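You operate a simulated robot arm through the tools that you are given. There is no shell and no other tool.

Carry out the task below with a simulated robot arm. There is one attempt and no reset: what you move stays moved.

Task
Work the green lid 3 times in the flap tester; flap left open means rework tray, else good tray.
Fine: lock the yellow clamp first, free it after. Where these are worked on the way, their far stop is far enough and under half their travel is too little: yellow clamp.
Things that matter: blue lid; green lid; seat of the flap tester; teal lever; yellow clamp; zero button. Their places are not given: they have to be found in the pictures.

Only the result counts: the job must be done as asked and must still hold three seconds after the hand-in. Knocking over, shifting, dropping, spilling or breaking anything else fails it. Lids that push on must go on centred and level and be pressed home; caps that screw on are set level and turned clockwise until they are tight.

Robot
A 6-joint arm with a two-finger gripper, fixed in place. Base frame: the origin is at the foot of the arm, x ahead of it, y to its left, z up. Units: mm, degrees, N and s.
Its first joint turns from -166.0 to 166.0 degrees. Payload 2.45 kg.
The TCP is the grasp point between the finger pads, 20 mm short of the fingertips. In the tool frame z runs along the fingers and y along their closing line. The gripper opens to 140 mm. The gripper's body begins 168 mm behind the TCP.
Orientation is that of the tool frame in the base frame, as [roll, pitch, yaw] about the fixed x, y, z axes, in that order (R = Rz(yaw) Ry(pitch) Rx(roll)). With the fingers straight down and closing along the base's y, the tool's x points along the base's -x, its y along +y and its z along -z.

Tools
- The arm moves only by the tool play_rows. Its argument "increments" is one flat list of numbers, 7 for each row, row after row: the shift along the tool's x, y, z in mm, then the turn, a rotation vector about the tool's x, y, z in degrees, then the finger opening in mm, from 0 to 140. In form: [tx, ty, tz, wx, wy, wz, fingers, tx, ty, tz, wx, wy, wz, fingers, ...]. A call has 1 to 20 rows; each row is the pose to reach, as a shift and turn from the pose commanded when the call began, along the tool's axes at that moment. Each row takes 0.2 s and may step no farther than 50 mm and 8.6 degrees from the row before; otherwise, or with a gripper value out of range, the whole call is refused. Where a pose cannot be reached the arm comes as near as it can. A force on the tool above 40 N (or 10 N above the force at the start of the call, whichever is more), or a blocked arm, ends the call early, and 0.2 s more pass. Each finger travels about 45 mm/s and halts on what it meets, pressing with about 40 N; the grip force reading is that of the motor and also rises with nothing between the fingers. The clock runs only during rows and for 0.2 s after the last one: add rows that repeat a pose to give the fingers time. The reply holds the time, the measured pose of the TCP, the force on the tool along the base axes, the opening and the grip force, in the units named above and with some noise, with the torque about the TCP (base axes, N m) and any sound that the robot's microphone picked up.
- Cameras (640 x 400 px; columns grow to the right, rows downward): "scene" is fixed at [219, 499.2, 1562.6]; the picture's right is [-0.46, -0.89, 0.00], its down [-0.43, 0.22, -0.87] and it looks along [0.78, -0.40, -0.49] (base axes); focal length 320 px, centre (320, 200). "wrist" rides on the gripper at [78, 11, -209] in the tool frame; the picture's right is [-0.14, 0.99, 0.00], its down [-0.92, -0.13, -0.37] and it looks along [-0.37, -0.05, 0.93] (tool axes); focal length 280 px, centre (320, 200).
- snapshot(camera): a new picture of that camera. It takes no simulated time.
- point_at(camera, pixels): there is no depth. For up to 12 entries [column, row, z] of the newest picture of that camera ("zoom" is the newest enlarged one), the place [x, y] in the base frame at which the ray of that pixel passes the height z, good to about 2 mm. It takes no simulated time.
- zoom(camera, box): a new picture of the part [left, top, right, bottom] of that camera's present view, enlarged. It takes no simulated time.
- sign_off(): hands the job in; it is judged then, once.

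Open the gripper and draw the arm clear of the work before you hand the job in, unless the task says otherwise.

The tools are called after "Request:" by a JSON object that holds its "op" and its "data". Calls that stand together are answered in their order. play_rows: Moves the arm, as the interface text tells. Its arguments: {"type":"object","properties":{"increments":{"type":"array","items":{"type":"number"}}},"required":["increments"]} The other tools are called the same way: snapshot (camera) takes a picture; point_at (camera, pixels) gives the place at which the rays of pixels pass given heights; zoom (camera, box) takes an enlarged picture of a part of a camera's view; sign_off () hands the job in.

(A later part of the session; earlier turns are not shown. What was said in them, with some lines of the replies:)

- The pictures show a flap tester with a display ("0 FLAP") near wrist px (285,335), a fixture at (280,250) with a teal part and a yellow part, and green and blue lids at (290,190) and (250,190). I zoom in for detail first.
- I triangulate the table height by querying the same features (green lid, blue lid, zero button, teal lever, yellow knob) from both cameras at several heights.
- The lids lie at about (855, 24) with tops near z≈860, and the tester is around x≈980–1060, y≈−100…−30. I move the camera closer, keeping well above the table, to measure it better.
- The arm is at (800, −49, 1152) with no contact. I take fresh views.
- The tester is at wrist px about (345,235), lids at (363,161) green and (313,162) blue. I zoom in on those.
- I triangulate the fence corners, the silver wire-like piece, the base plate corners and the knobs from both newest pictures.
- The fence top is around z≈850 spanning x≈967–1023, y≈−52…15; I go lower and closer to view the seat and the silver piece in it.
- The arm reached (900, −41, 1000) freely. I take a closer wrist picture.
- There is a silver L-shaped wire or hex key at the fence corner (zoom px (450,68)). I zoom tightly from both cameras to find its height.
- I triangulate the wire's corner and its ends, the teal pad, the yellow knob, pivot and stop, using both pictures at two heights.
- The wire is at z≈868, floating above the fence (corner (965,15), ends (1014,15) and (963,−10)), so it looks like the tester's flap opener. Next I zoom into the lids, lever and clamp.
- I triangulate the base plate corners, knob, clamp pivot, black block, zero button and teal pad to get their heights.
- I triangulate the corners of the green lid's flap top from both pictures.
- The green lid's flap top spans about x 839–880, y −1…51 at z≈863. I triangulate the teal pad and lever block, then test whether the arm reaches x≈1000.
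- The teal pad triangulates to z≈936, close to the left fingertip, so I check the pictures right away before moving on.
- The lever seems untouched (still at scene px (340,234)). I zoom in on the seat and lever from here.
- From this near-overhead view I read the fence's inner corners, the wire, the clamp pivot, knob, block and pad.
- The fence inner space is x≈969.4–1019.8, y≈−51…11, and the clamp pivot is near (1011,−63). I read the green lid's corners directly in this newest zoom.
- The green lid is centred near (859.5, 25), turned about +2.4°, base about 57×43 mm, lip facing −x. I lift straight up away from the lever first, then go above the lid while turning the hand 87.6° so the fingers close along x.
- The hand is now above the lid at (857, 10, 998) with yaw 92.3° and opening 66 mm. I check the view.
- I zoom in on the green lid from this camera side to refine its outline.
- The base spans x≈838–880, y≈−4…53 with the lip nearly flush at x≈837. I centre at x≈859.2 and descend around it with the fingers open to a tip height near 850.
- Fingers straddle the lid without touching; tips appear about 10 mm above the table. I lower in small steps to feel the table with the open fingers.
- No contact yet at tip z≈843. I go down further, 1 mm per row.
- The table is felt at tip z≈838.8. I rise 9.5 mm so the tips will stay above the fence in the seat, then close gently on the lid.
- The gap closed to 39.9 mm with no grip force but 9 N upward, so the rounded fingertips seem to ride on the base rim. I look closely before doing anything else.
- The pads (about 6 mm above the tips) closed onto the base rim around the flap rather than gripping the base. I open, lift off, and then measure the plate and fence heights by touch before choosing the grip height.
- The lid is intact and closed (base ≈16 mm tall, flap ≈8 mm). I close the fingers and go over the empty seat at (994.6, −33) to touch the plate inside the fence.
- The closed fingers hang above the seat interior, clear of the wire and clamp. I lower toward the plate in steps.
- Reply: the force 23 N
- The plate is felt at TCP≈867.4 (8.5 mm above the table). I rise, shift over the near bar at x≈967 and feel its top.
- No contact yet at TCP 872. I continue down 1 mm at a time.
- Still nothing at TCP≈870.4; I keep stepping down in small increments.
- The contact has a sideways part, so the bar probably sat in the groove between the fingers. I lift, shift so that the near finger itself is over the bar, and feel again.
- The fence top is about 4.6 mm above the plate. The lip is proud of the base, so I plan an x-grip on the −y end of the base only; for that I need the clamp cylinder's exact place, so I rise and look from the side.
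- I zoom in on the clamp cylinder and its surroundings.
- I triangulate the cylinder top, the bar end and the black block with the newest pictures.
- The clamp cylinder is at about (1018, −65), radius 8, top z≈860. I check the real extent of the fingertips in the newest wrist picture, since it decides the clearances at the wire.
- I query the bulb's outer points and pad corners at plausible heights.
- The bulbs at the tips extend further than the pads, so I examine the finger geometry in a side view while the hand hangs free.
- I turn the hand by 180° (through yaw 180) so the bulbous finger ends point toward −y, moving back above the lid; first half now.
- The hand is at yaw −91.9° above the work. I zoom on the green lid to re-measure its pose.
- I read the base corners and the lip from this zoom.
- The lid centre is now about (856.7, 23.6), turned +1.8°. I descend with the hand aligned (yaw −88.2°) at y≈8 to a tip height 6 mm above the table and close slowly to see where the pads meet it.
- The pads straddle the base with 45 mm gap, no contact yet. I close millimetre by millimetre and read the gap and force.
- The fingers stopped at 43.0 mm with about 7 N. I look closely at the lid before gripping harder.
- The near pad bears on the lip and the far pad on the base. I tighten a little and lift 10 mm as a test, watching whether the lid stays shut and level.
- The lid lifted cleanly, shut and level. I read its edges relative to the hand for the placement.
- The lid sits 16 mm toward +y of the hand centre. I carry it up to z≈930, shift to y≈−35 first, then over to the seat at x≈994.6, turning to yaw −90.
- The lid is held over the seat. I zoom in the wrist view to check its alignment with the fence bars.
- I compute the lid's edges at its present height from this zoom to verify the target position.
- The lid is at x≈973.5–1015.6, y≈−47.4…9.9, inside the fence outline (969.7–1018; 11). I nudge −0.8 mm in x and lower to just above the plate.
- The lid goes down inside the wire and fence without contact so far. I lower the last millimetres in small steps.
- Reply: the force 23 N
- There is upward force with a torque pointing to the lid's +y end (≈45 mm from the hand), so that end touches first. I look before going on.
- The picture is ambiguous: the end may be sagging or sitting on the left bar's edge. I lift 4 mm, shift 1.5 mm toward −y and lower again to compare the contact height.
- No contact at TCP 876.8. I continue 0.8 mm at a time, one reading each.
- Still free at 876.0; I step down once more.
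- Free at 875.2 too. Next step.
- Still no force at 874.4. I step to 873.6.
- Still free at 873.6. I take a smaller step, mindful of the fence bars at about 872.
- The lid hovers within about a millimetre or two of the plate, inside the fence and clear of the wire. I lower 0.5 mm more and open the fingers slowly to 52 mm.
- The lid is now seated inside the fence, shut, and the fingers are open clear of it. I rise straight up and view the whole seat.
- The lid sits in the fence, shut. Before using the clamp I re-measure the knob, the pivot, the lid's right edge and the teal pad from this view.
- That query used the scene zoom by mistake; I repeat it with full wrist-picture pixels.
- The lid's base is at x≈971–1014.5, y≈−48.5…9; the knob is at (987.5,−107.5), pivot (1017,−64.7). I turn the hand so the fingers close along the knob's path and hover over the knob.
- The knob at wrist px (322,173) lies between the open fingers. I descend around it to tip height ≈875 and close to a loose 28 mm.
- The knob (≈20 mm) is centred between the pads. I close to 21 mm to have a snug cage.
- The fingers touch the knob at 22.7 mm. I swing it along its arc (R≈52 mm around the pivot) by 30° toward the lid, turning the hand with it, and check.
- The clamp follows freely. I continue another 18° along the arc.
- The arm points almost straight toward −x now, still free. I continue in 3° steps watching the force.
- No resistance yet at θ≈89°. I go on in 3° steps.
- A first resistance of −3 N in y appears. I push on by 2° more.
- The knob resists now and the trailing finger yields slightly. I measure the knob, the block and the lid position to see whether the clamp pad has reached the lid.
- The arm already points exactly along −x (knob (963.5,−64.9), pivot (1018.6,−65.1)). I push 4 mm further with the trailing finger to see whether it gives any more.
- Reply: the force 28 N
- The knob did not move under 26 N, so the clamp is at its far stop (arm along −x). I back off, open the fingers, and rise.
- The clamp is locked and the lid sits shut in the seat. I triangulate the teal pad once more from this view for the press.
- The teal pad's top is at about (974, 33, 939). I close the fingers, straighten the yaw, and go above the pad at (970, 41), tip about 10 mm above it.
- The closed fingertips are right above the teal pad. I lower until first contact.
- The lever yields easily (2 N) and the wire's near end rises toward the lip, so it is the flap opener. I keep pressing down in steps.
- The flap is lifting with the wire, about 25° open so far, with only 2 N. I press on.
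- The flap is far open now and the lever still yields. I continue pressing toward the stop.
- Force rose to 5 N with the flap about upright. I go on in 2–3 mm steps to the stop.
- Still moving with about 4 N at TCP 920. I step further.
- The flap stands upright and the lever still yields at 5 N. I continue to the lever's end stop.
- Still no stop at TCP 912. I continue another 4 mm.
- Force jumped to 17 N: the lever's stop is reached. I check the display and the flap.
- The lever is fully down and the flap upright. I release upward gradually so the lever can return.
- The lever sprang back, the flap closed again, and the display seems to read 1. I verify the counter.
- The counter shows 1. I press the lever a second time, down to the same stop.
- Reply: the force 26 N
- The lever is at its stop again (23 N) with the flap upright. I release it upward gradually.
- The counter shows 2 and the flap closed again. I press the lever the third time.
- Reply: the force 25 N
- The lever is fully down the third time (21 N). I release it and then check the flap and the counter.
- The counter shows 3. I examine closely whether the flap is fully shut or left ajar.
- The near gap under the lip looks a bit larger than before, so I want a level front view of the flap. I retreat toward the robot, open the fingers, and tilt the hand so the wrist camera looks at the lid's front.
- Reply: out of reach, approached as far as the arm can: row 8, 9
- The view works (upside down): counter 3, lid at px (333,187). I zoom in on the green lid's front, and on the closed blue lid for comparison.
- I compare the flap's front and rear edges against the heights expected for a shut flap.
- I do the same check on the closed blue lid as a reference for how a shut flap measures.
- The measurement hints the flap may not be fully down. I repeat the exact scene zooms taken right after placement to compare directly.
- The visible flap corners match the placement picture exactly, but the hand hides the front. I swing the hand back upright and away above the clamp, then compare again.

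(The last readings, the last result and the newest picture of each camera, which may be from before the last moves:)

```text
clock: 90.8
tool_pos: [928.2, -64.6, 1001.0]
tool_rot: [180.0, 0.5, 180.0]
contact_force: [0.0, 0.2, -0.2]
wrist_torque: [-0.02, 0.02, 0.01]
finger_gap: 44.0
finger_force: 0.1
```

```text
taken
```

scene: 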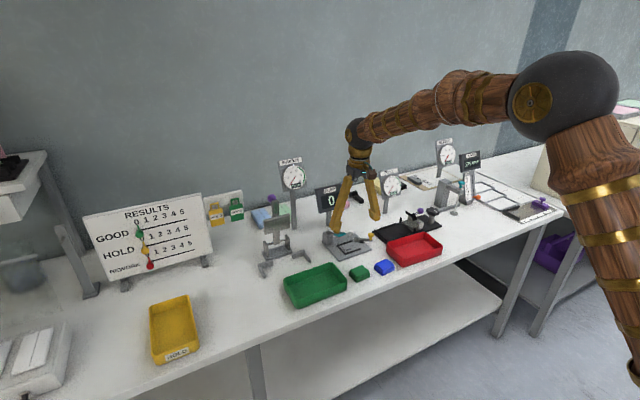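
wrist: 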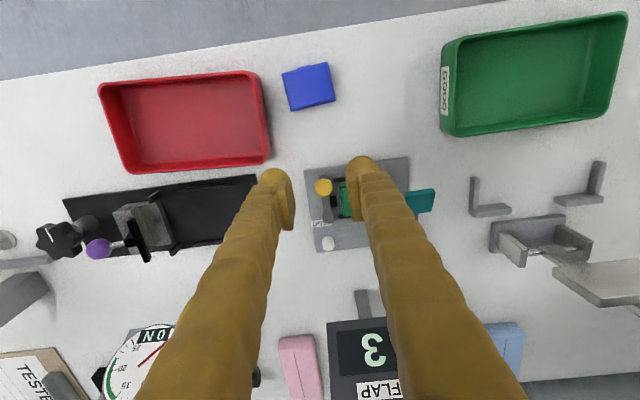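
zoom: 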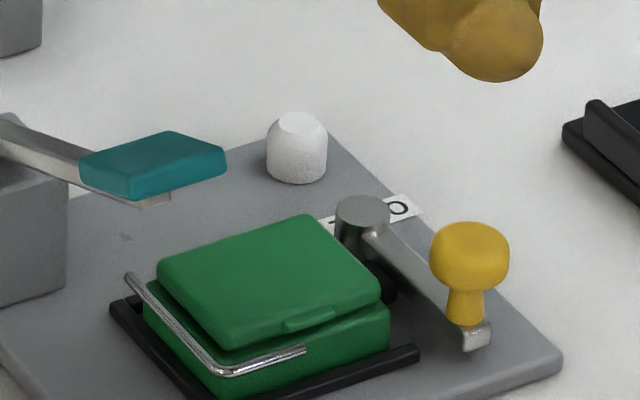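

The flap is exactly where it was at placement, i.e. shut, and the counter reads 3, so the lid belongs in the GOOD (green) tray. Next I free the clamp; I measure the knob.

Request:
{"op": "zoom", "data": {"camera": "wrist", "box": [290, 150, 390, 250]}}

Request:
{"op": "point_at", "data": {"camera": "wrist", "pixels": [[323.5, 186.8, 880], [323.5, 186.8, 885]]}}

```text
4.00 times, centred on (340, 200) of wrist
```

zoom: 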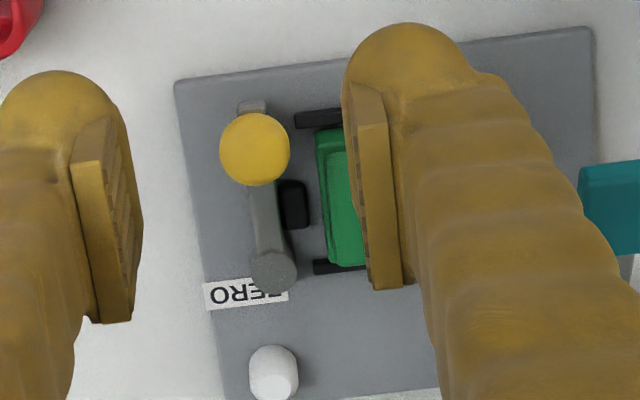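

```text
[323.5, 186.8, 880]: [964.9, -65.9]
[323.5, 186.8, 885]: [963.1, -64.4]
```

The knob is at (964, −65). I move over it and descend around it with the fingers open at 44 mm, then close to 22 mm.

Request:
{"op": "play_rows", "data": {"increments": [-18, 0, 0, 0, 0.5, 0, 44, -35.8, -0.4, 20, 0, 0.5, 0, 44, -35.8, -0.4, 60, 0, 0.5, 0, 44, -35.8, -0.4, 90, 0, 0.5, 0, 44, -35.8, -0.4, 106, 0, 0.5, 0, 44, -35.8, -0.4, 106, 0, 0.5, 0, 36, -35.8, -0.4, 106, 0, 0.5, 0, 28, -35.8, -0.4, 106, 0, 0.5, 0, 22, -35.8, -0.4, 106, 0, 0.5, 0, 22]}}

Request:
{"op": "zoom", "data": {"camera": "wrist", "box": [270, 130, 400, 250]}}

Request:
{"op": "zoom", "data": {"camera": "scene", "box": [335, 215, 390, 260]}}

```text
clock: 92.8
tool_pos: [966.3, -64.0, 893.2]
tool_rot: [-179.8, 0.1, -180.0]
contact_force: [0.1, -2.4, -0.6]
wrist_torque: [0.0, -0.03, 0.0]
finger_gap: 23.5
finger_force: 1.1
```

```text
3.33 times, centred on (335, 190) of wrist
```

zoom: 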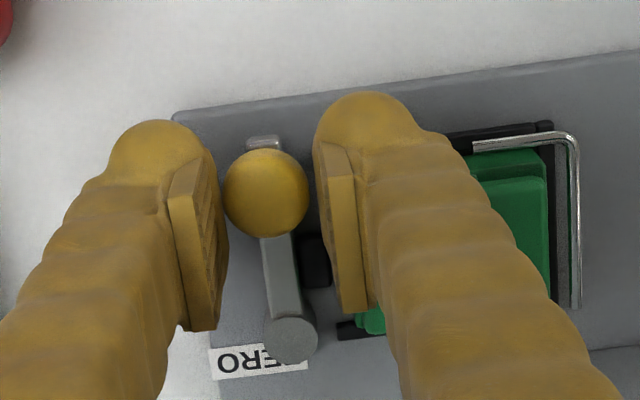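

```text
8.89 times, centred on (362, 238) of scene
```

zoom: 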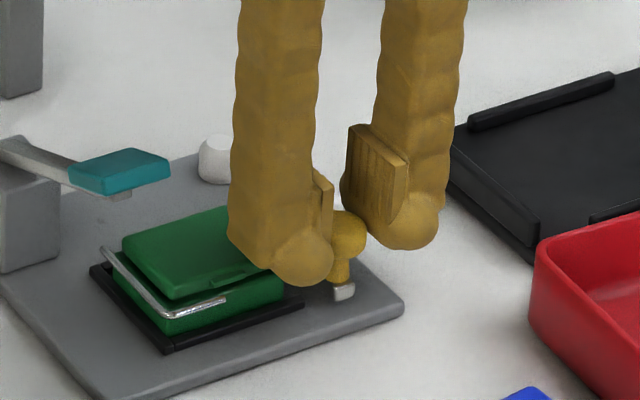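

The knob is caged. I swing it back along the arc by 30° first.

Request:
{"op": "play_rows", "data": {"increments": [-0.29, -5.54, 0, 0, 0, -6, 22, -1.16, -11.02, 0, 0, 0, -12, 22, -2.59, -16.38, 0, 0, 0, -18, 22, -4.58, -21.56, 0, 0, 0, -24, 22, -7.1, -26.5, 0, 0, 0, -30, 22, -7.1, -26.5, 0, 0, 0, -30, 22]}}

Request:
{"op": "zoom", "data": {"camera": "scene", "box": [335, 215, 390, 260]}}

```text
clock: 94.2
tool_pos: [972.2, -90.2, 893.0]
tool_rot: [-179.9, 0.1, -149.9]
contact_force: [-0.5, -0.4, 0.1]
wrist_torque: [0.0, -0.01, -0.01]
finger_gap: 22.3
finger_force: 0.1
```

```text
8.89 times, centred on (362, 238) of scene
```

zoom: 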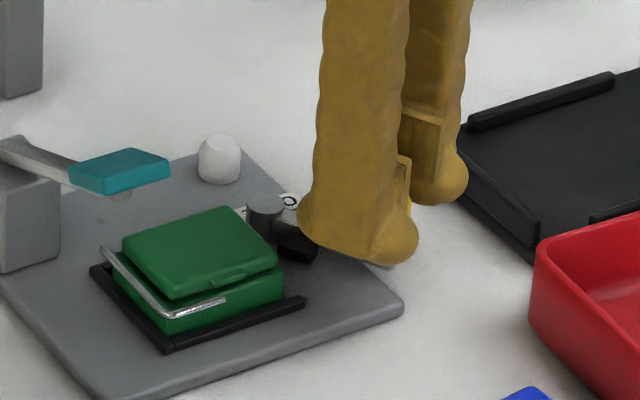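

The clamp swings back freely. I continue toward its open position.

Request:
{"op": "play_rows", "data": {"increments": [-0.29, -5.54, 0, 0, 0, -6, 22, -1.16, -11.02, 0, 0, 0, -12, 22, -2.59, -16.38, 0, 0, 0, -18, 22, -4.58, -21.56, 0, 0, 0, -24, 22, -4.58, -21.56, 0, 0, 0, -24, 22]}}

Request:
{"op": "play_rows", "data": {"increments": [-0.07, -2.77, 0, 0, 0, -3, 22, -0.07, -2.77, 0, 0, 0, -3, 22]}}

Request:
{"op": "zoom", "data": {"camera": "wrist", "box": [270, 130, 400, 250]}}

```text
clock: 95.4
tool_pos: [986.9, -107.2, 893.8]
tool_rot: [-179.9, 0.1, -125.9]
contact_force: [-0.3, 0.3, -0.1]
wrist_torque: [-0.02, 0.02, 0.02]
finger_gap: 22.3
finger_force: 0.4
```

```text
clock: 96.0
tool_pos: [988.5, -110.0, 893.1]
tool_rot: [-179.9, 0.3, -123.0]
contact_force: [-5.1, 5.3, -1.1]
wrist_torque: [0.04, 0.02, -0.02]
finger_gap: 26.9
finger_force: 3.5
```

```text
3.33 times, centred on (335, 190) of wrist
```

zoom: 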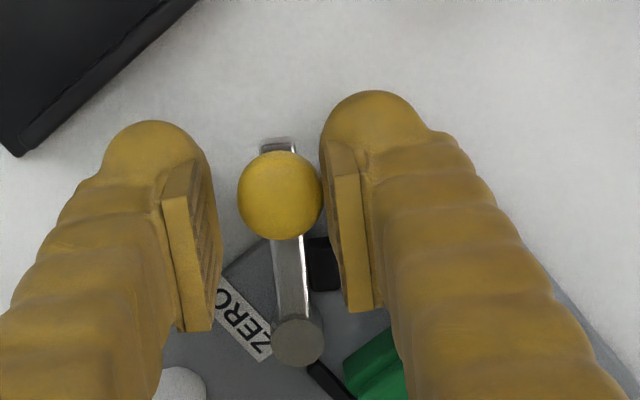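

The open stop is reached (resistance 7 N, fingers spread to 26.9). I open and rise from the knob.

Request:
{"op": "play_rows", "data": {"increments": [0, 2, 0, 0, 0, 0, 30, 0, 2, 0, 0, 0, 0, 40, 0, 2, 0, 0, 0, 0, 44, 0, 2, -20, 0, 0, 0, 44, 0, 2, -60, 0, 0, 0, 44, 0, 2, -100, 0, 0, 0, 44, 0, 2, -100, 0, 0, 0, 44]}}

Request:
{"op": "zoom", "data": {"camera": "scene", "box": [328, 222, 378, 252]}}

Request:
{"op": "snapshot", "data": {"camera": "wrist"}}

```text
clock: 97.6
tool_pos: [986.9, -107.4, 993.0]
tool_rot: [-179.9, 0.1, -123.0]
contact_force: [-1.4, -0.7, 0.2]
wrist_torque: [0.0, 0.01, 0.0]
finger_gap: 44.1
finger_force: 0.0
```

```text
12.80 times, centred on (353, 237) of scene
```

zoom: 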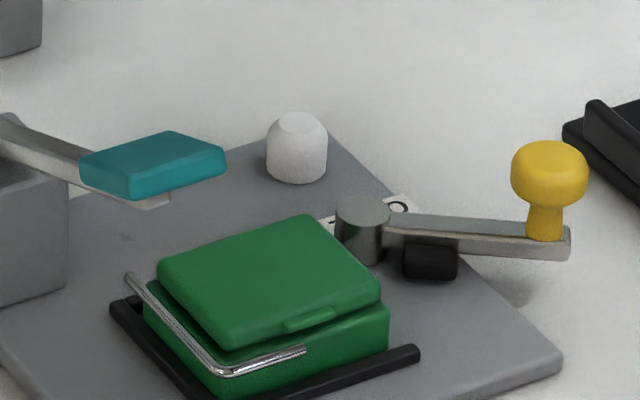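

```text
taken
```

wrist: 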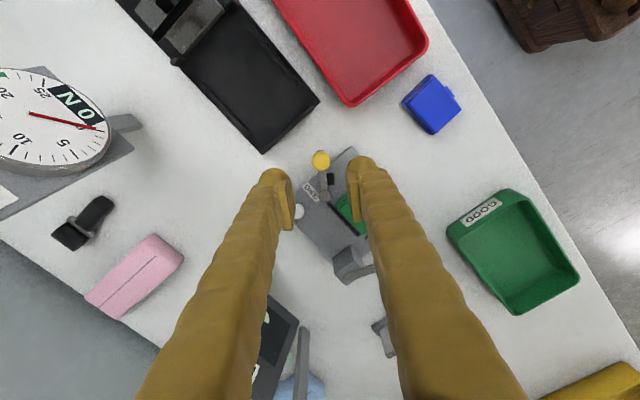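

The clamp is back at its open position, everything else unchanged. I return above the lid with yaw −90 and the fingers at 58 mm for the x-grip used before.

Request:
{"op": "play_rows", "data": {"increments": [-13, 7, 0, 0, 0, -6.6, 48, -26, 14, 0, 0, 0, -13.2, 52, -39, 20, 0, 0, 0, -19.8, 58, -52, 27, 0, 0, 0, -26.4, 58, -63.8, 33.5, 0, 0, 0, -33, 58, -63.8, 33.5, 0, 0, 0, -33, 58]}}

Request:
{"op": "snapshot", "data": {"camera": "wrist"}}

Request:
{"op": "zoom", "data": {"camera": "wrist", "box": [270, 120, 370, 220]}}

```text
clock: 99.0
tool_pos: [994.6, -35.2, 994.0]
tool_rot: [-180.0, 0.0, -90.0]
contact_force: [0.2, -0.9, 1.0]
wrist_torque: [0.0, -0.02, 0.01]
finger_gap: 58.0
finger_force: 0.1
```

```text
taken
```

wrist: 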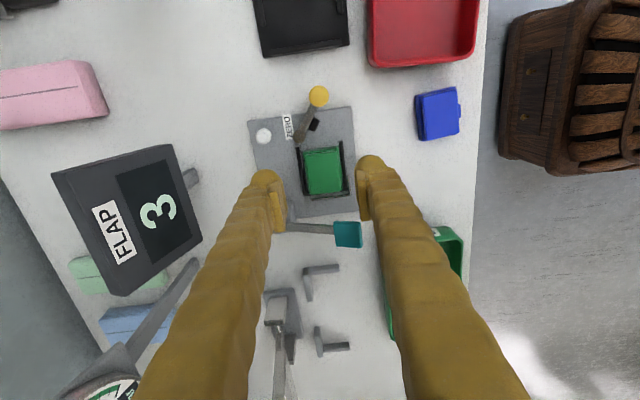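

```text
4.00 times, centred on (320, 170) of wrist
```

zoom: 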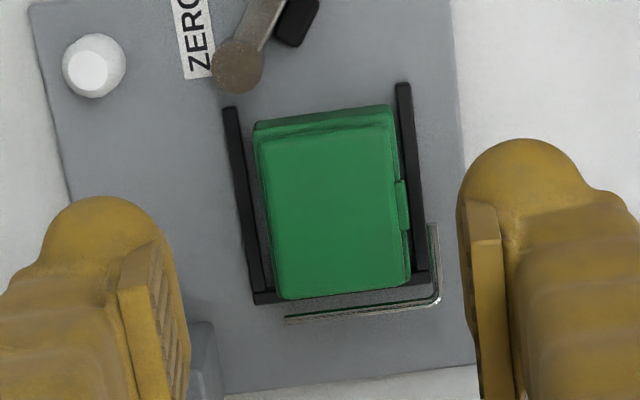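

I read the lid's corners here for the re-grip.

Request:
{"op": "point_at", "data": {"camera": "zoom", "pixels": [[254, 125, 863], [391, 107, 863], [398, 160, 863], [406, 182, 867], [408, 228, 867], [258, 160, 863], [284, 298, 871], [408, 280, 871], [230, 108, 852], [240, 106, 852], [398, 84, 852], [410, 84, 852]]}}

```text
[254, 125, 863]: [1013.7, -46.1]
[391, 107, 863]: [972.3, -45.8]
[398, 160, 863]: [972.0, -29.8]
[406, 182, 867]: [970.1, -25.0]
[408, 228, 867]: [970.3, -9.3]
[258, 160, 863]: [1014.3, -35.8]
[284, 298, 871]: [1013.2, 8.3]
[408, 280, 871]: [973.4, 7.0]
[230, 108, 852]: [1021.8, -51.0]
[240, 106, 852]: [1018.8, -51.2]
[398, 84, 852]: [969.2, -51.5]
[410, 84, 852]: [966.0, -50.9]
```

The lid is against the left bar: x≈972–1014, y≈−46…11, lip at y −25…−9. I centre on it (x≈992.2, y≈−33.5) and descend with fingers open at 58 mm to TCP≈879.

Request:
{"op": "play_rows", "data": {"increments": [-2.3, 1.9, 40, 0, 0, 0, 58, -2.3, 1.9, 80, 0, 0, 0, 58, -2.3, 1.9, 105, 0, 0, 0, 58, -2.3, 1.9, 114, 0, 0, 0, 58, -2.3, 1.9, 114, 0, 0, 0, 58]}}

Request:
{"op": "play_rows", "data": {"increments": [0, 0, 0, 0, 0, 0, 58]}}

Request:
{"op": "play_rows", "data": {"increments": [0, 0, 0, 0, 0, 0, 58]}}

Request:
{"op": "zoom", "data": {"camera": "wrist", "box": [260, 130, 390, 260]}}

Request:
{"op": "zoom", "data": {"camera": "scene", "box": [330, 222, 380, 258]}}

```text
clock: 100.2
tool_pos: [993.9, -33.8, 880.6]
tool_rot: [-179.9, 0.0, -90.0]
contact_force: [0.4, -1.0, -0.2]
wrist_torque: [0.0, 0.02, 0.03]
finger_gap: 58.0
finger_force: 0.0
```

```text
clock: 100.6
tool_pos: [993.9, -33.2, 882.5]
tool_rot: [-179.9, 0.1, -90.0]
contact_force: [-0.5, -0.6, 0.5]
wrist_torque: [-0.01, 0.02, 0.0]
finger_gap: 57.8
finger_force: 0.0
```

```text
clock: 101.0
tool_pos: [994.4, -33.5, 881.3]
tool_rot: [-179.8, 0.1, -90.0]
contact_force: [0.2, -0.1, -0.3]
wrist_torque: [-0.01, 0.0, -0.01]
finger_gap: 58.0
finger_force: 0.0
```

```text
3.08 times, centred on (325, 195) of wrist
```

zoom: 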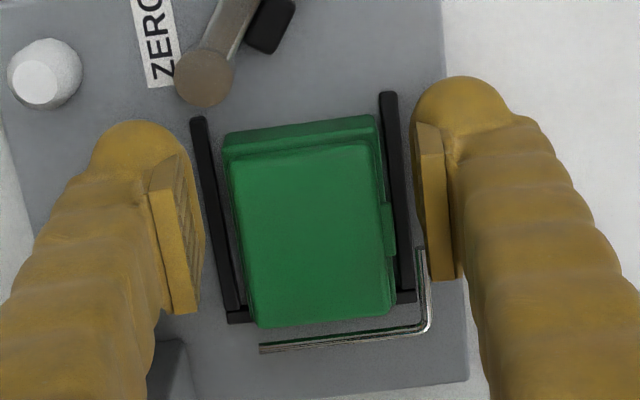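

```text
11.11 times, centred on (355, 240) of scene
```

zoom: 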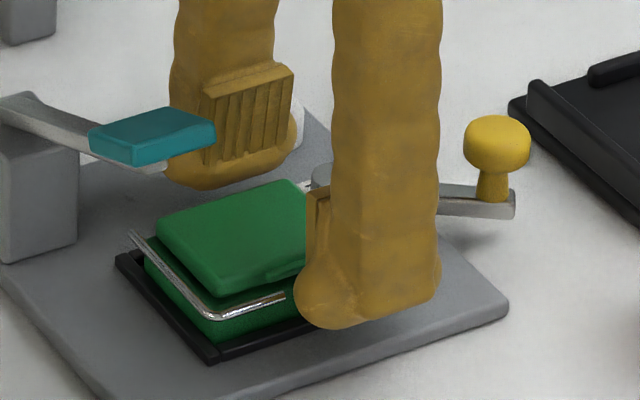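

Fingers straddle the lid symmetrically, z≈881.5. I descend 6.5 mm, then step gently.

Request:
{"op": "play_rows", "data": {"increments": [0, 0, 3, 0, 0, 0, 58, 0, 0, 6.5, 0, 0, 0, 58, 0, 0, 6.5, 0, 0, 0, 58]}}

Request:
{"op": "play_rows", "data": {"increments": [0, 0, 1, 0, 0, 0, 58, 0, 0, 1, 0, 0, 0, 58]}}

Request:
{"op": "play_rows", "data": {"increments": [0, 0, 0.7, 0, 0, 0, 58, 0, 0, 0.7, 0, 0, 0, 58]}}

```text
clock: 101.8
tool_pos: [992.0, -33.6, 873.9]
tool_rot: [-180.0, 0.0, -89.9]
contact_force: [1.0, -0.1, 1.0]
wrist_torque: [-0.01, -0.02, -0.02]
finger_gap: 58.1
finger_force: 0.1
```

```text
clock: 102.4
tool_pos: [993.1, -34.3, 873.4]
tool_rot: [-179.9, 0.0, -90.0]
contact_force: [-0.7, 0.7, 1.3]
wrist_torque: [-0.02, -0.01, -0.02]
finger_gap: 58.2
finger_force: 0.0
```

```text
clock: 103.0
tool_pos: [992.5, -34.0, 872.0]
tool_rot: [-179.9, 0.0, -90.1]
contact_force: [-0.3, -0.2, -0.1]
wrist_torque: [-0.05, -0.02, -0.03]
finger_gap: 58.0
finger_force: 0.0
```

Now at TCP≈873 without contact. I close gradually onto the lid.

Request:
{"op": "play_rows", "data": {"increments": [0, 0, 0, 0, 0, 0, 52, 0, 0, 0, 0, 0, 0, 47, 0, 0, 0, 0, 0, 0, 45, 0, 0, 0, 0, 0, 0, 45]}}

Request:
{"op": "play_rows", "data": {"increments": [0, 0, 0, 0, 0, 0, 43, 0, 0, 0, 0, 0, 0, 41, 0, 0, 0, 0, 0, 0, 38, 0, 0, 0, 0, 0, 0, 38, 0, 0, 0, 0, 0, 0, 38]}}

Request:
{"op": "zoom", "data": {"camera": "wrist", "box": [260, 130, 390, 260]}}

Request:
{"op": "zoom", "data": {"camera": "scene", "box": [330, 222, 380, 258]}}

```text
clock: 104.0
tool_pos: [993.8, -33.9, 871.5]
tool_rot: [-179.9, 0.0, -90.0]
contact_force: [0.0, 0.4, 0.1]
wrist_torque: [-0.02, 0.0, 0.0]
finger_gap: 44.6
finger_force: 0.0
```

```text
clock: 105.2
tool_pos: [993.1, -34.3, 871.2]
tool_rot: [-179.9, 0.0, -90.0]
contact_force: [-0.2, -0.2, 0.5]
wrist_torque: [0.0, -0.01, -0.01]
finger_gap: 41.0
finger_force: 40.2
```

```text
3.08 times, centred on (325, 195) of wrist
```

zoom: 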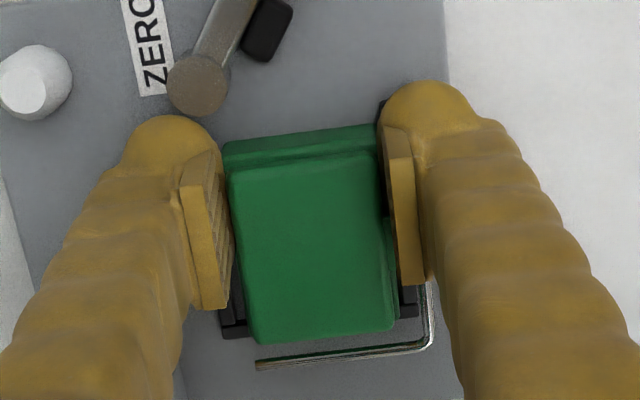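

```text
11.11 times, centred on (355, 240) of scene
```

zoom: 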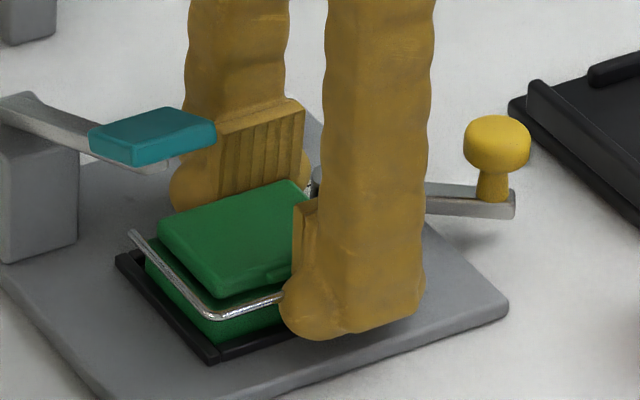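

Firm grip (40 N, gap 41 mm). I lift gently 12 mm with a 1 mm shift away from the wire and check that the lid stays shut.

Request:
{"op": "play_rows", "data": {"increments": [0.3, 0, -1.5, 0, 0, 0, 38, 0.7, 0, -4, 0, 0, 0, 38, 1, 0, -8, 0, 0, 0, 38, 1, 0, -12, 0, 0, 0, 38, 1, 0, -12, 0, 0, 0, 38]}}

Request:
{"op": "zoom", "data": {"camera": "wrist", "box": [260, 130, 390, 260]}}

Request:
{"op": "zoom", "data": {"camera": "scene", "box": [330, 222, 380, 258]}}

```text
clock: 106.4
tool_pos: [993.4, -35.2, 885.3]
tool_rot: [-179.9, 0.0, -89.9]
contact_force: [-0.3, 0.2, 0.1]
wrist_torque: [-0.02, -0.02, -0.01]
finger_gap: 40.5
finger_force: 40.2
```

```text
3.08 times, centred on (325, 195) of wrist
```

zoom: 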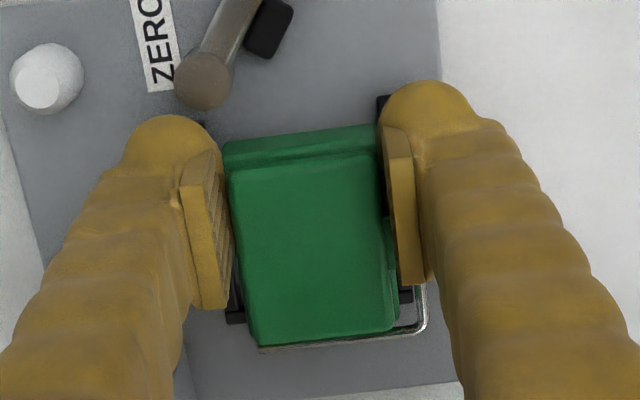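

```text
11.11 times, centred on (355, 240) of scene
```

zoom: 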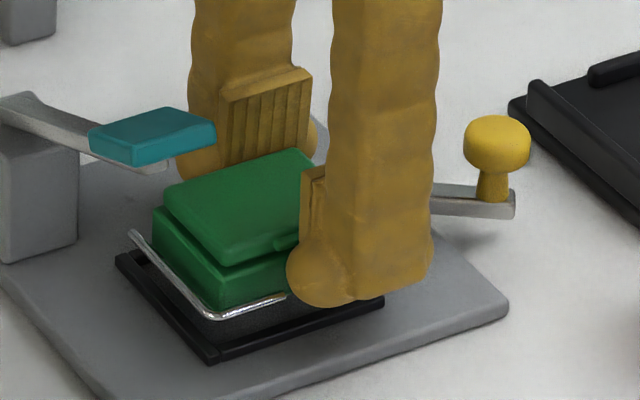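

The lid is free of the fence and wire, still shut. I lift on to z≈960 and withdraw toward the robot to x≈880 to look at the GOOD tray.

Request:
{"op": "play_rows", "data": {"increments": [0, 0, -30, 0, 0, 0, 38, 0, 0, -75, 0, 0, 0, 38, 0, 40, -90, 0, 0, 0, 38, 0, 80, -95, 0, 0, 0, 38, 0, 113, -95, 0, 0, 0, 38, 0, 113, -95, 0, 0, 0, 38]}}

Request:
{"op": "snapshot", "data": {"camera": "wrist"}}

Request:
{"op": "zoom", "data": {"camera": "scene", "box": [270, 210, 410, 320]}}

```text
clock: 107.8
tool_pos: [877.5, -36.0, 979.4]
tool_rot: [-179.9, 0.0, -90.0]
contact_force: [0.6, -0.3, 0.8]
wrist_torque: [-0.01, 0.01, 0.02]
finger_gap: 40.8
finger_force: 39.3
```

```text
taken
```

wrist: 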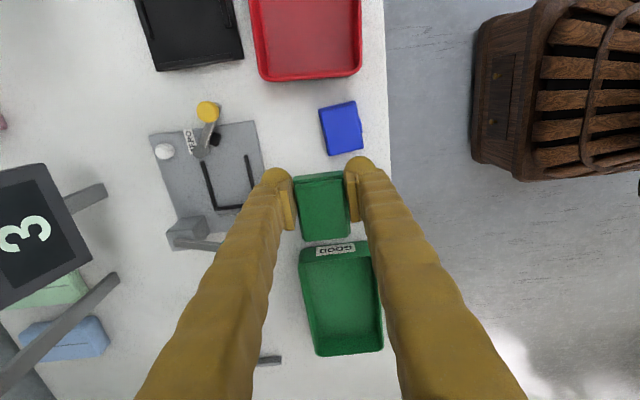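

```text
3.64 times, centred on (340, 265) of scene
```

zoom: 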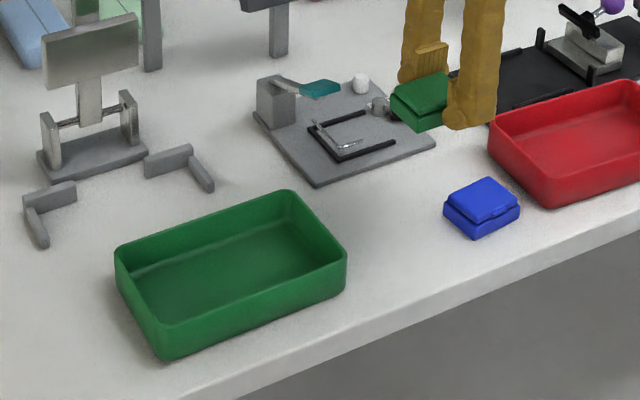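

I triangulate the GOOD tray's rim corners from both cameras.

Request:
{"op": "point_at", "data": {"camera": "wrist", "pixels": [[300, 250, 850], [300, 250, 890], [369, 241, 850], [369, 241, 890], [317, 355, 850], [317, 355, 890], [383, 348, 850], [383, 348, 890]]}}

Request:
{"op": "point_at", "data": {"camera": "scene", "pixels": [[331.2, 262.8, 850], [331.2, 262.8, 890], [347.2, 280.1, 850], [347.2, 280.1, 890], [284.4, 278.8, 850], [284.4, 278.8, 890], [296.8, 300.2, 850], [296.8, 300.2, 890]]}}

Request:
{"op": "zoom", "data": {"camera": "scene", "box": [275, 250, 355, 320]}}

```text
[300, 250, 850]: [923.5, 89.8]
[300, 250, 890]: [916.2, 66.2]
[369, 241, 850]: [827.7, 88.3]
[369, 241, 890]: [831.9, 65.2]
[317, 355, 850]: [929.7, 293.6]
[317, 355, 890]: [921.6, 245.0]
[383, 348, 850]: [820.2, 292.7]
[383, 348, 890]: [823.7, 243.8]
```

```text
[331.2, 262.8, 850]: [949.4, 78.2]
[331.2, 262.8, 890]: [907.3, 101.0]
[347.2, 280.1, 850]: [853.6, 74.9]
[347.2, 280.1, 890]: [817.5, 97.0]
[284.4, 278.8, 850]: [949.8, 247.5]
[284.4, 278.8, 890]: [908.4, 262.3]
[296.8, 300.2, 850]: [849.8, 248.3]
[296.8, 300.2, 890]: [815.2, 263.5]
```

```text
5.71 times, centred on (315, 285) of scene
```

zoom: 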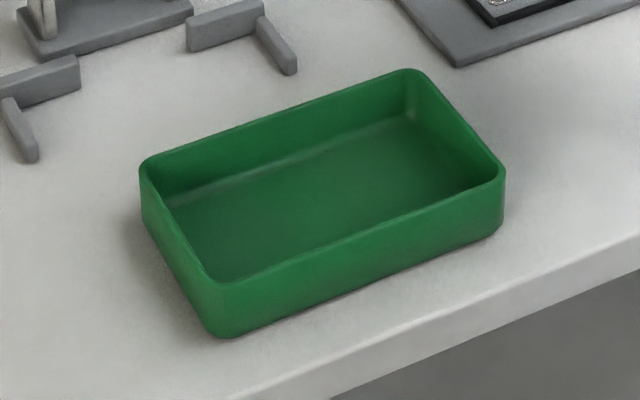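

The GOOD tray spans about x 826–920, y 93–258, rim z≈878. I carry the lid there at z≈980 while turning to yaw 180, so the fingers will have room along the tray's length.

Request:
{"op": "play_rows", "data": {"increments": [-19, 1.6, 0, 0, 0, 8.2, 38, -38, 3.2, 0, 0, 0, 16.4, 38, -57, 4.8, 0, 0, 0, 24.6, 38, -76, 6.4, 0, 0, 0, 32.8, 38, -95, 8, 0, 0, 0, 41, 38, -114, 9.6, 0, 0, 0, 49.2, 38, -133, 11.2, 0, 0, 0, 57.4, 38, -152, 12.8, 0, 0, 0, 65.6, 38, -171, 14.4, 0, 0, 0, 73.8, 38, -190, 16, 0, 0, 0, 82, 38, -210.5, 17.5, 0, 0, 0, 90, 38, -210.5, 17.5, 0, 0, 0, 90, 38]}}

Request:
{"op": "snapshot", "data": {"camera": "wrist"}}

Request:
{"op": "zoom", "data": {"camera": "scene", "box": [265, 210, 375, 320]}}

```text
clock: 110.4
tool_pos: [862.1, 175.4, 978.6]
tool_rot: [179.9, 0.2, 180.0]
contact_force: [0.0, 1.2, 0.1]
wrist_torque: [0.01, -0.03, -0.02]
finger_gap: 40.7
finger_force: 40.0
```

```text
taken
```

wrist: 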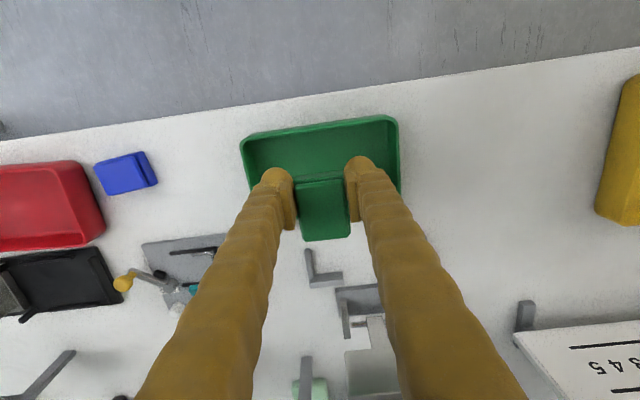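

```text
3.64 times, centred on (320, 265) of scene
```

zoom: 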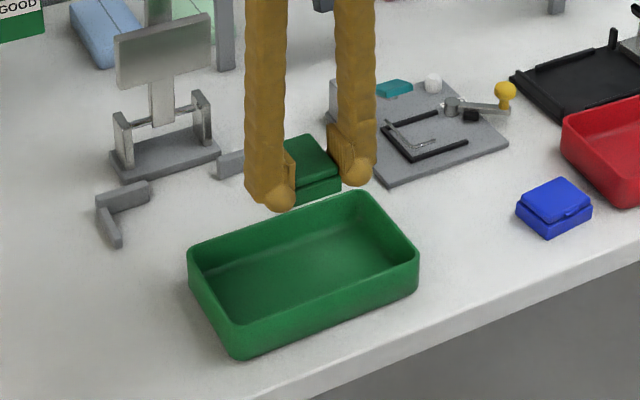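

I verify the lid's and tray's coordinates from this view before lowering.

Request:
{"op": "point_at", "data": {"camera": "wrist", "pixels": [[297, 184, 969], [347, 179, 969], [304, 240, 977], [350, 235, 977], [241, 143, 878], [393, 115, 878], [399, 189, 878], [251, 192, 878], [320, 127, 878], [247, 141, 878], [389, 120, 878]]}}

Request:
{"op": "zoom", "data": {"camera": "wrist", "box": [230, 100, 410, 250]}}

```text
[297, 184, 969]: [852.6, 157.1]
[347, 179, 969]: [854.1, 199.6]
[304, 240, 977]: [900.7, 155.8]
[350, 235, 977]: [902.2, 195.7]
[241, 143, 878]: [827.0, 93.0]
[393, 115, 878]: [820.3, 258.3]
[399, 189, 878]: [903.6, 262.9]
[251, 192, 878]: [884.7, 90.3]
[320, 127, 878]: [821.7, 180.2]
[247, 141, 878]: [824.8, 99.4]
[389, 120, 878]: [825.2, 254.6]
```

```text
2.67 times, centred on (320, 175) of wrist
```

zoom: 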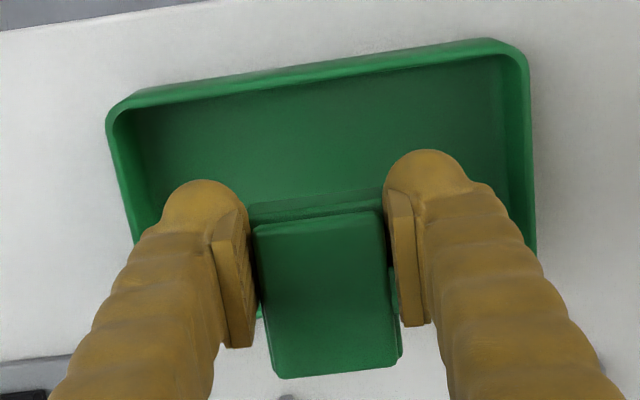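

The lid is at x≈850–906, y≈155–199, inside the tray outline. I shift 3 mm toward −x and lower to z≈885.

Request:
{"op": "play_rows", "data": {"increments": [3, 0, 30, 0, 0, 0, 38, 3, 0, 60, 0, 0, 0, 38, 3, 0, 85, 0, 0, 0, 38, 3, 0, 94, 0, 0, 0, 38, 3, 0, 94, 0, 0, 0, 38]}}

Request:
{"op": "snapshot", "data": {"camera": "wrist"}}

Request:
{"op": "zoom", "data": {"camera": "scene", "box": [275, 240, 365, 320]}}

```text
clock: 111.6
tool_pos: [861.0, 175.1, 885.4]
tool_rot: [-180.0, 0.2, -180.0]
contact_force: [-0.5, -0.6, -0.6]
wrist_torque: [0.0, 0.04, -0.01]
finger_gap: 40.7
finger_force: 39.7
```

```text
taken
```

wrist: 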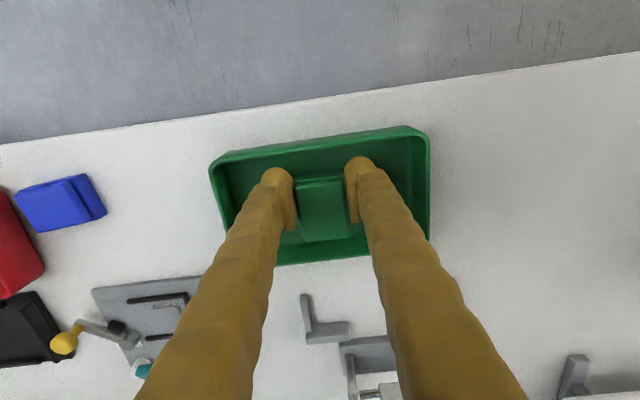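

```text
5.00 times, centred on (320, 280) of scene
```

zoom: 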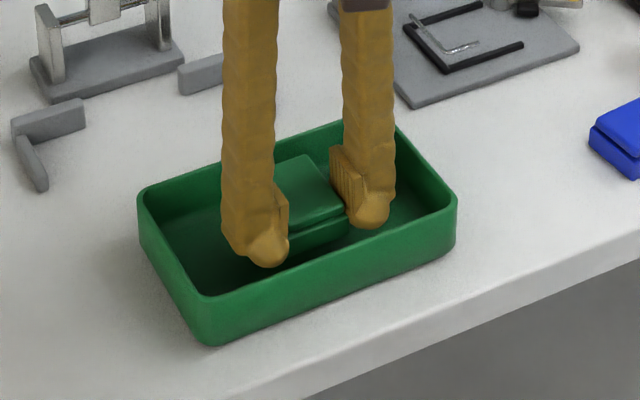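

The lid is inside the tray walls. I lower 8 mm, then step down to feel the floor.

Request:
{"op": "play_rows", "data": {"increments": [0, 0, 4, 0, 0, 0, 38, 0, 0, 8, 0, 0, 0, 38, 0, 0, 10, 0, 0, 0, 38, 0, 0, 10, 0, 0, 0, 38]}}

Request:
{"op": "play_rows", "data": {"increments": [0, 0, 1.5, 0, 0, 0, 38, 0, 0, 1.5, 0, 0, 0, 38]}}

```text
clock: 112.6
tool_pos: [860.7, 174.5, 875.4]
tool_rot: [-179.9, 0.1, -179.9]
contact_force: [0.9, -0.3, 0.1]
wrist_torque: [0.01, 0.04, 0.0]
finger_gap: 40.8
finger_force: 39.9
```

```text
clock: 113.2
tool_pos: [859.9, 175.4, 874.5]
tool_rot: [-179.9, 0.2, -179.9]
contact_force: [0.2, 0.2, 0.3]
wrist_torque: [0.0, 0.0, 0.03]
finger_gap: 40.7
finger_force: 40.0
```

No contact yet at ≈873.5. I step on.

Request:
{"op": "play_rows", "data": {"increments": [0, 0, 1.5, 0, 0, 0, 38, 0, 0, 1.5, 0, 0, 0, 38]}}

Request:
{"op": "play_rows", "data": {"increments": [0, 0, 1, 0, 0, 0, 38, 0, 0, 1, 0, 0, 0, 38]}}

```text
clock: 113.8
tool_pos: [860.7, 175.3, 872.6]
tool_rot: [179.9, 0.1, 180.0]
contact_force: [0.5, 0.3, -1.6]
wrist_torque: [0.0, 0.0, -0.03]
finger_gap: 40.8
finger_force: 40.2
```

```text
clock: 114.4
tool_pos: [860.0, 175.3, 870.7]
tool_rot: [180.0, 0.1, 180.0]
contact_force: [0.6, 0.2, -0.3]
wrist_torque: [0.03, 0.02, 0.01]
finger_gap: 40.7
finger_force: 39.6
```

Still free at ≈871. I continue with 1 mm steps.

Request:
{"op": "play_rows", "data": {"increments": [0, 0, 1, 0, 0, 0, 38, 0, 0, 1, 0, 0, 0, 38]}}

Request:
{"op": "play_rows", "data": {"increments": [0, 0, 1, 0, 0, 0, 38, 0, 0, 1, 0, 0, 0, 38]}}

```text
clock: 115.0
tool_pos: [859.5, 174.3, 870.0]
tool_rot: [180.0, 0.1, 180.0]
contact_force: [-0.3, 0.0, -0.7]
wrist_torque: [0.0, -0.02, 0.01]
finger_gap: 40.9
finger_force: 40.2
```

```text
clock: 115.6
tool_pos: [859.5, 174.8, 868.6]
tool_rot: [-180.0, 0.1, 180.0]
contact_force: [-0.7, 0.1, 6.6]
wrist_torque: [-0.03, 0.01, 0.0]
finger_gap: 40.9
finger_force: 40.1
```

The lid touches the tray floor (6.6 N). I open the fingers slowly to 54 mm.

Request:
{"op": "play_rows", "data": {"increments": [0, 0, 0, 0, 0, 0, 41, 0, 0, 0, 0, 0, 0, 43, 0, 0, 0, 0, 0, 0, 45, 0, 0, 0, 0, 0, 0, 48, 0, 0, 0, 0, 0, 0, 54, 0, 0, 0, 0, 0, 0, 58, 0, 0, 0, 0, 0, 0, 58]}}

Request:
{"op": "zoom", "data": {"camera": "wrist", "box": [240, 130, 400, 260]}}

Request:
{"op": "zoom", "data": {"camera": "scene", "box": [285, 250, 355, 310]}}

```text
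clock: 117.2
tool_pos: [859.8, 174.9, 868.8]
tool_rot: [180.0, 0.1, -180.0]
contact_force: [-0.2, -0.8, 0.0]
wrist_torque: [-0.02, 0.01, 0.01]
finger_gap: 57.8
finger_force: 0.0
```

```text
3.08 times, centred on (320, 195) of wrist
```

zoom: 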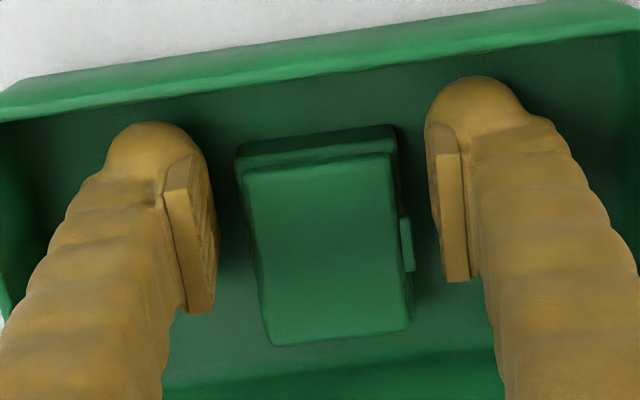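

```text
6.67 times, centred on (320, 280) of scene
```

zoom: 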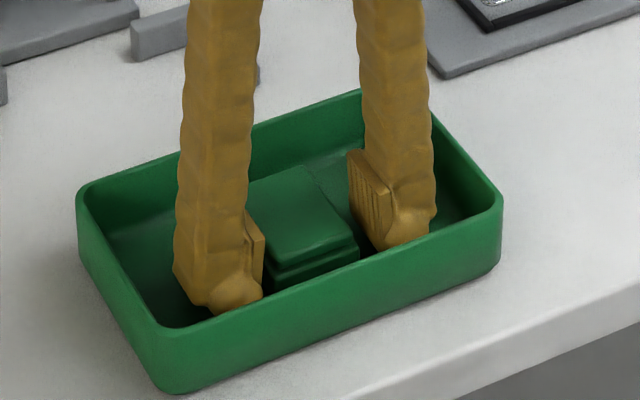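

The lid lies flat in the GOOD tray, released. I rise straight up and clear.

Request:
{"op": "play_rows", "data": {"increments": [0, 0, -15, 0, 0, 0, 58, 0, 0, -45, 0, 0, 0, 58, 0, 0, -90, 0, 0, 0, 58, 0, 0, -135, 0, 0, 0, 58, 20, 0, -180, 0, 0, 0, 58, 40, 0, -220, 0, 0, 0, 80, 40, 0, -250, 0, 0, 0, 80, 40, 0, -250, 0, 0, 0, 80]}}

Request:
{"op": "snapshot", "data": {"camera": "scene"}}

Request:
{"op": "snapshot", "data": {"camera": "wrist"}}

Request:
{"op": "zoom", "data": {"camera": "scene", "box": [270, 180, 460, 310]}}

```text
clock: 119.0
tool_pos: [820.4, 175.2, 1118.0]
tool_rot: [180.0, 0.1, 179.9]
contact_force: [0.2, 0.2, 0.0]
wrist_torque: [-0.01, -0.02, 0.0]
finger_gap: 79.5
finger_force: 0.0
```

```text
taken
```

scene: 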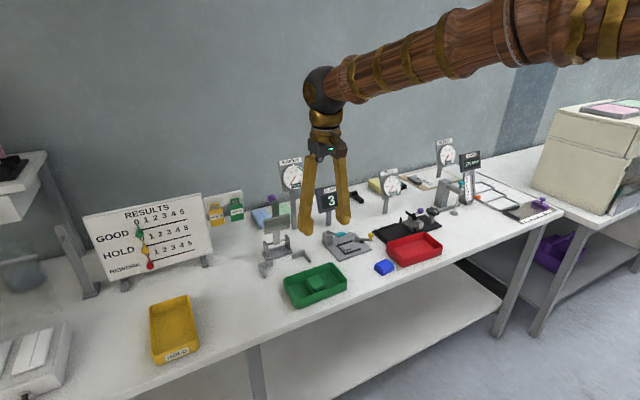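

```text
taken
```

wrist: 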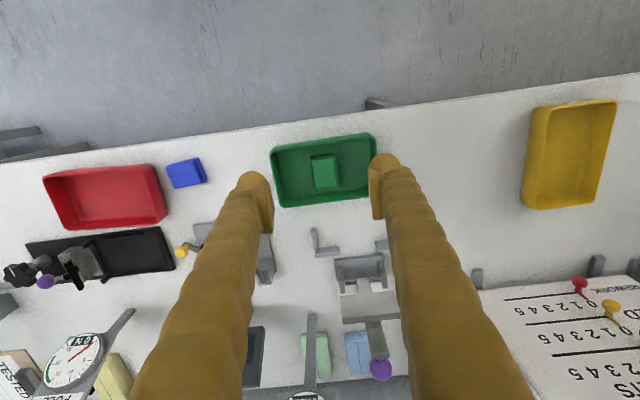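

```text
3.08 times, centred on (365, 245) of scene
```

zoom: 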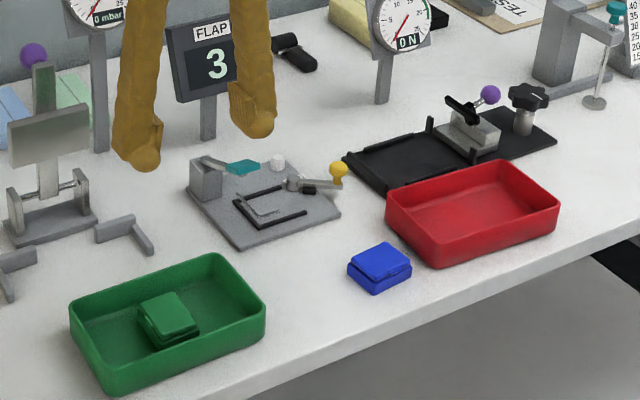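

The lid is in the GOOD tray, the counter shows 3, the clamp is open and the lever up; nothing else moved. I zoom once more on the lid to confirm the flap is still shut.

Request:
{"op": "zoom", "data": {"camera": "scene", "box": [295, 260, 340, 300]}}

Request:
{"op": "zoom", "data": {"camera": "wrist", "box": [265, 125, 385, 215]}}

```text
10.00 times, centred on (318, 280) of scene
```

zoom: 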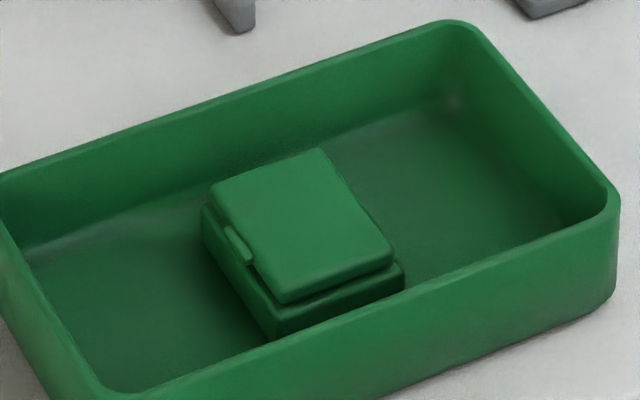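

```text
4.44 times, centred on (325, 170) of wrist
```

zoom: 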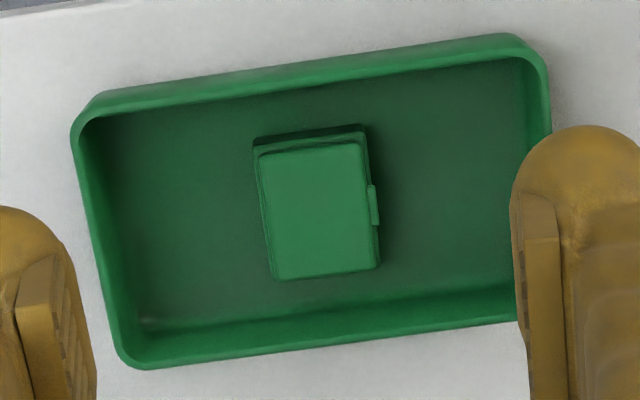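

The green lid lies flat and shut in the GOOD tray. The clamp is freed, the lever is up, the counter reads 3, and the arm is clear with the gripper open. I hand the job in.

Request:
{"op": "sign_off", "data": {}}

```text
The job is handed in.
```

The green lid went through three full cycles in the flap tester. Its flap closed after each one, so I put it in the green tray labelled GOOD.

- **Clamp:** I swung the yellow clamp to its far stop before working the lever. After the third cycle I swung it back to its open stop. At the far stop its pad stayed a few millimetres short of the lid, so it may not have pressed on it.
- **Cycles:** I pressed the teal lever down to its stop each time. The counter started at 0 and read 1, 2, then 3, so I never needed the zero button.
- **Flap:** After the third cycle I compared pictures with the ones taken just after placing the lid. The flap was in the same shut position.
- **End state:** The lid lies flat and shut in the tray, and the lever is back up. The blue lid and the other items look unmoved. The gripper is open and the arm is clear of the work.

I handed the job in at clock 119.0 s; no verdict has come back.
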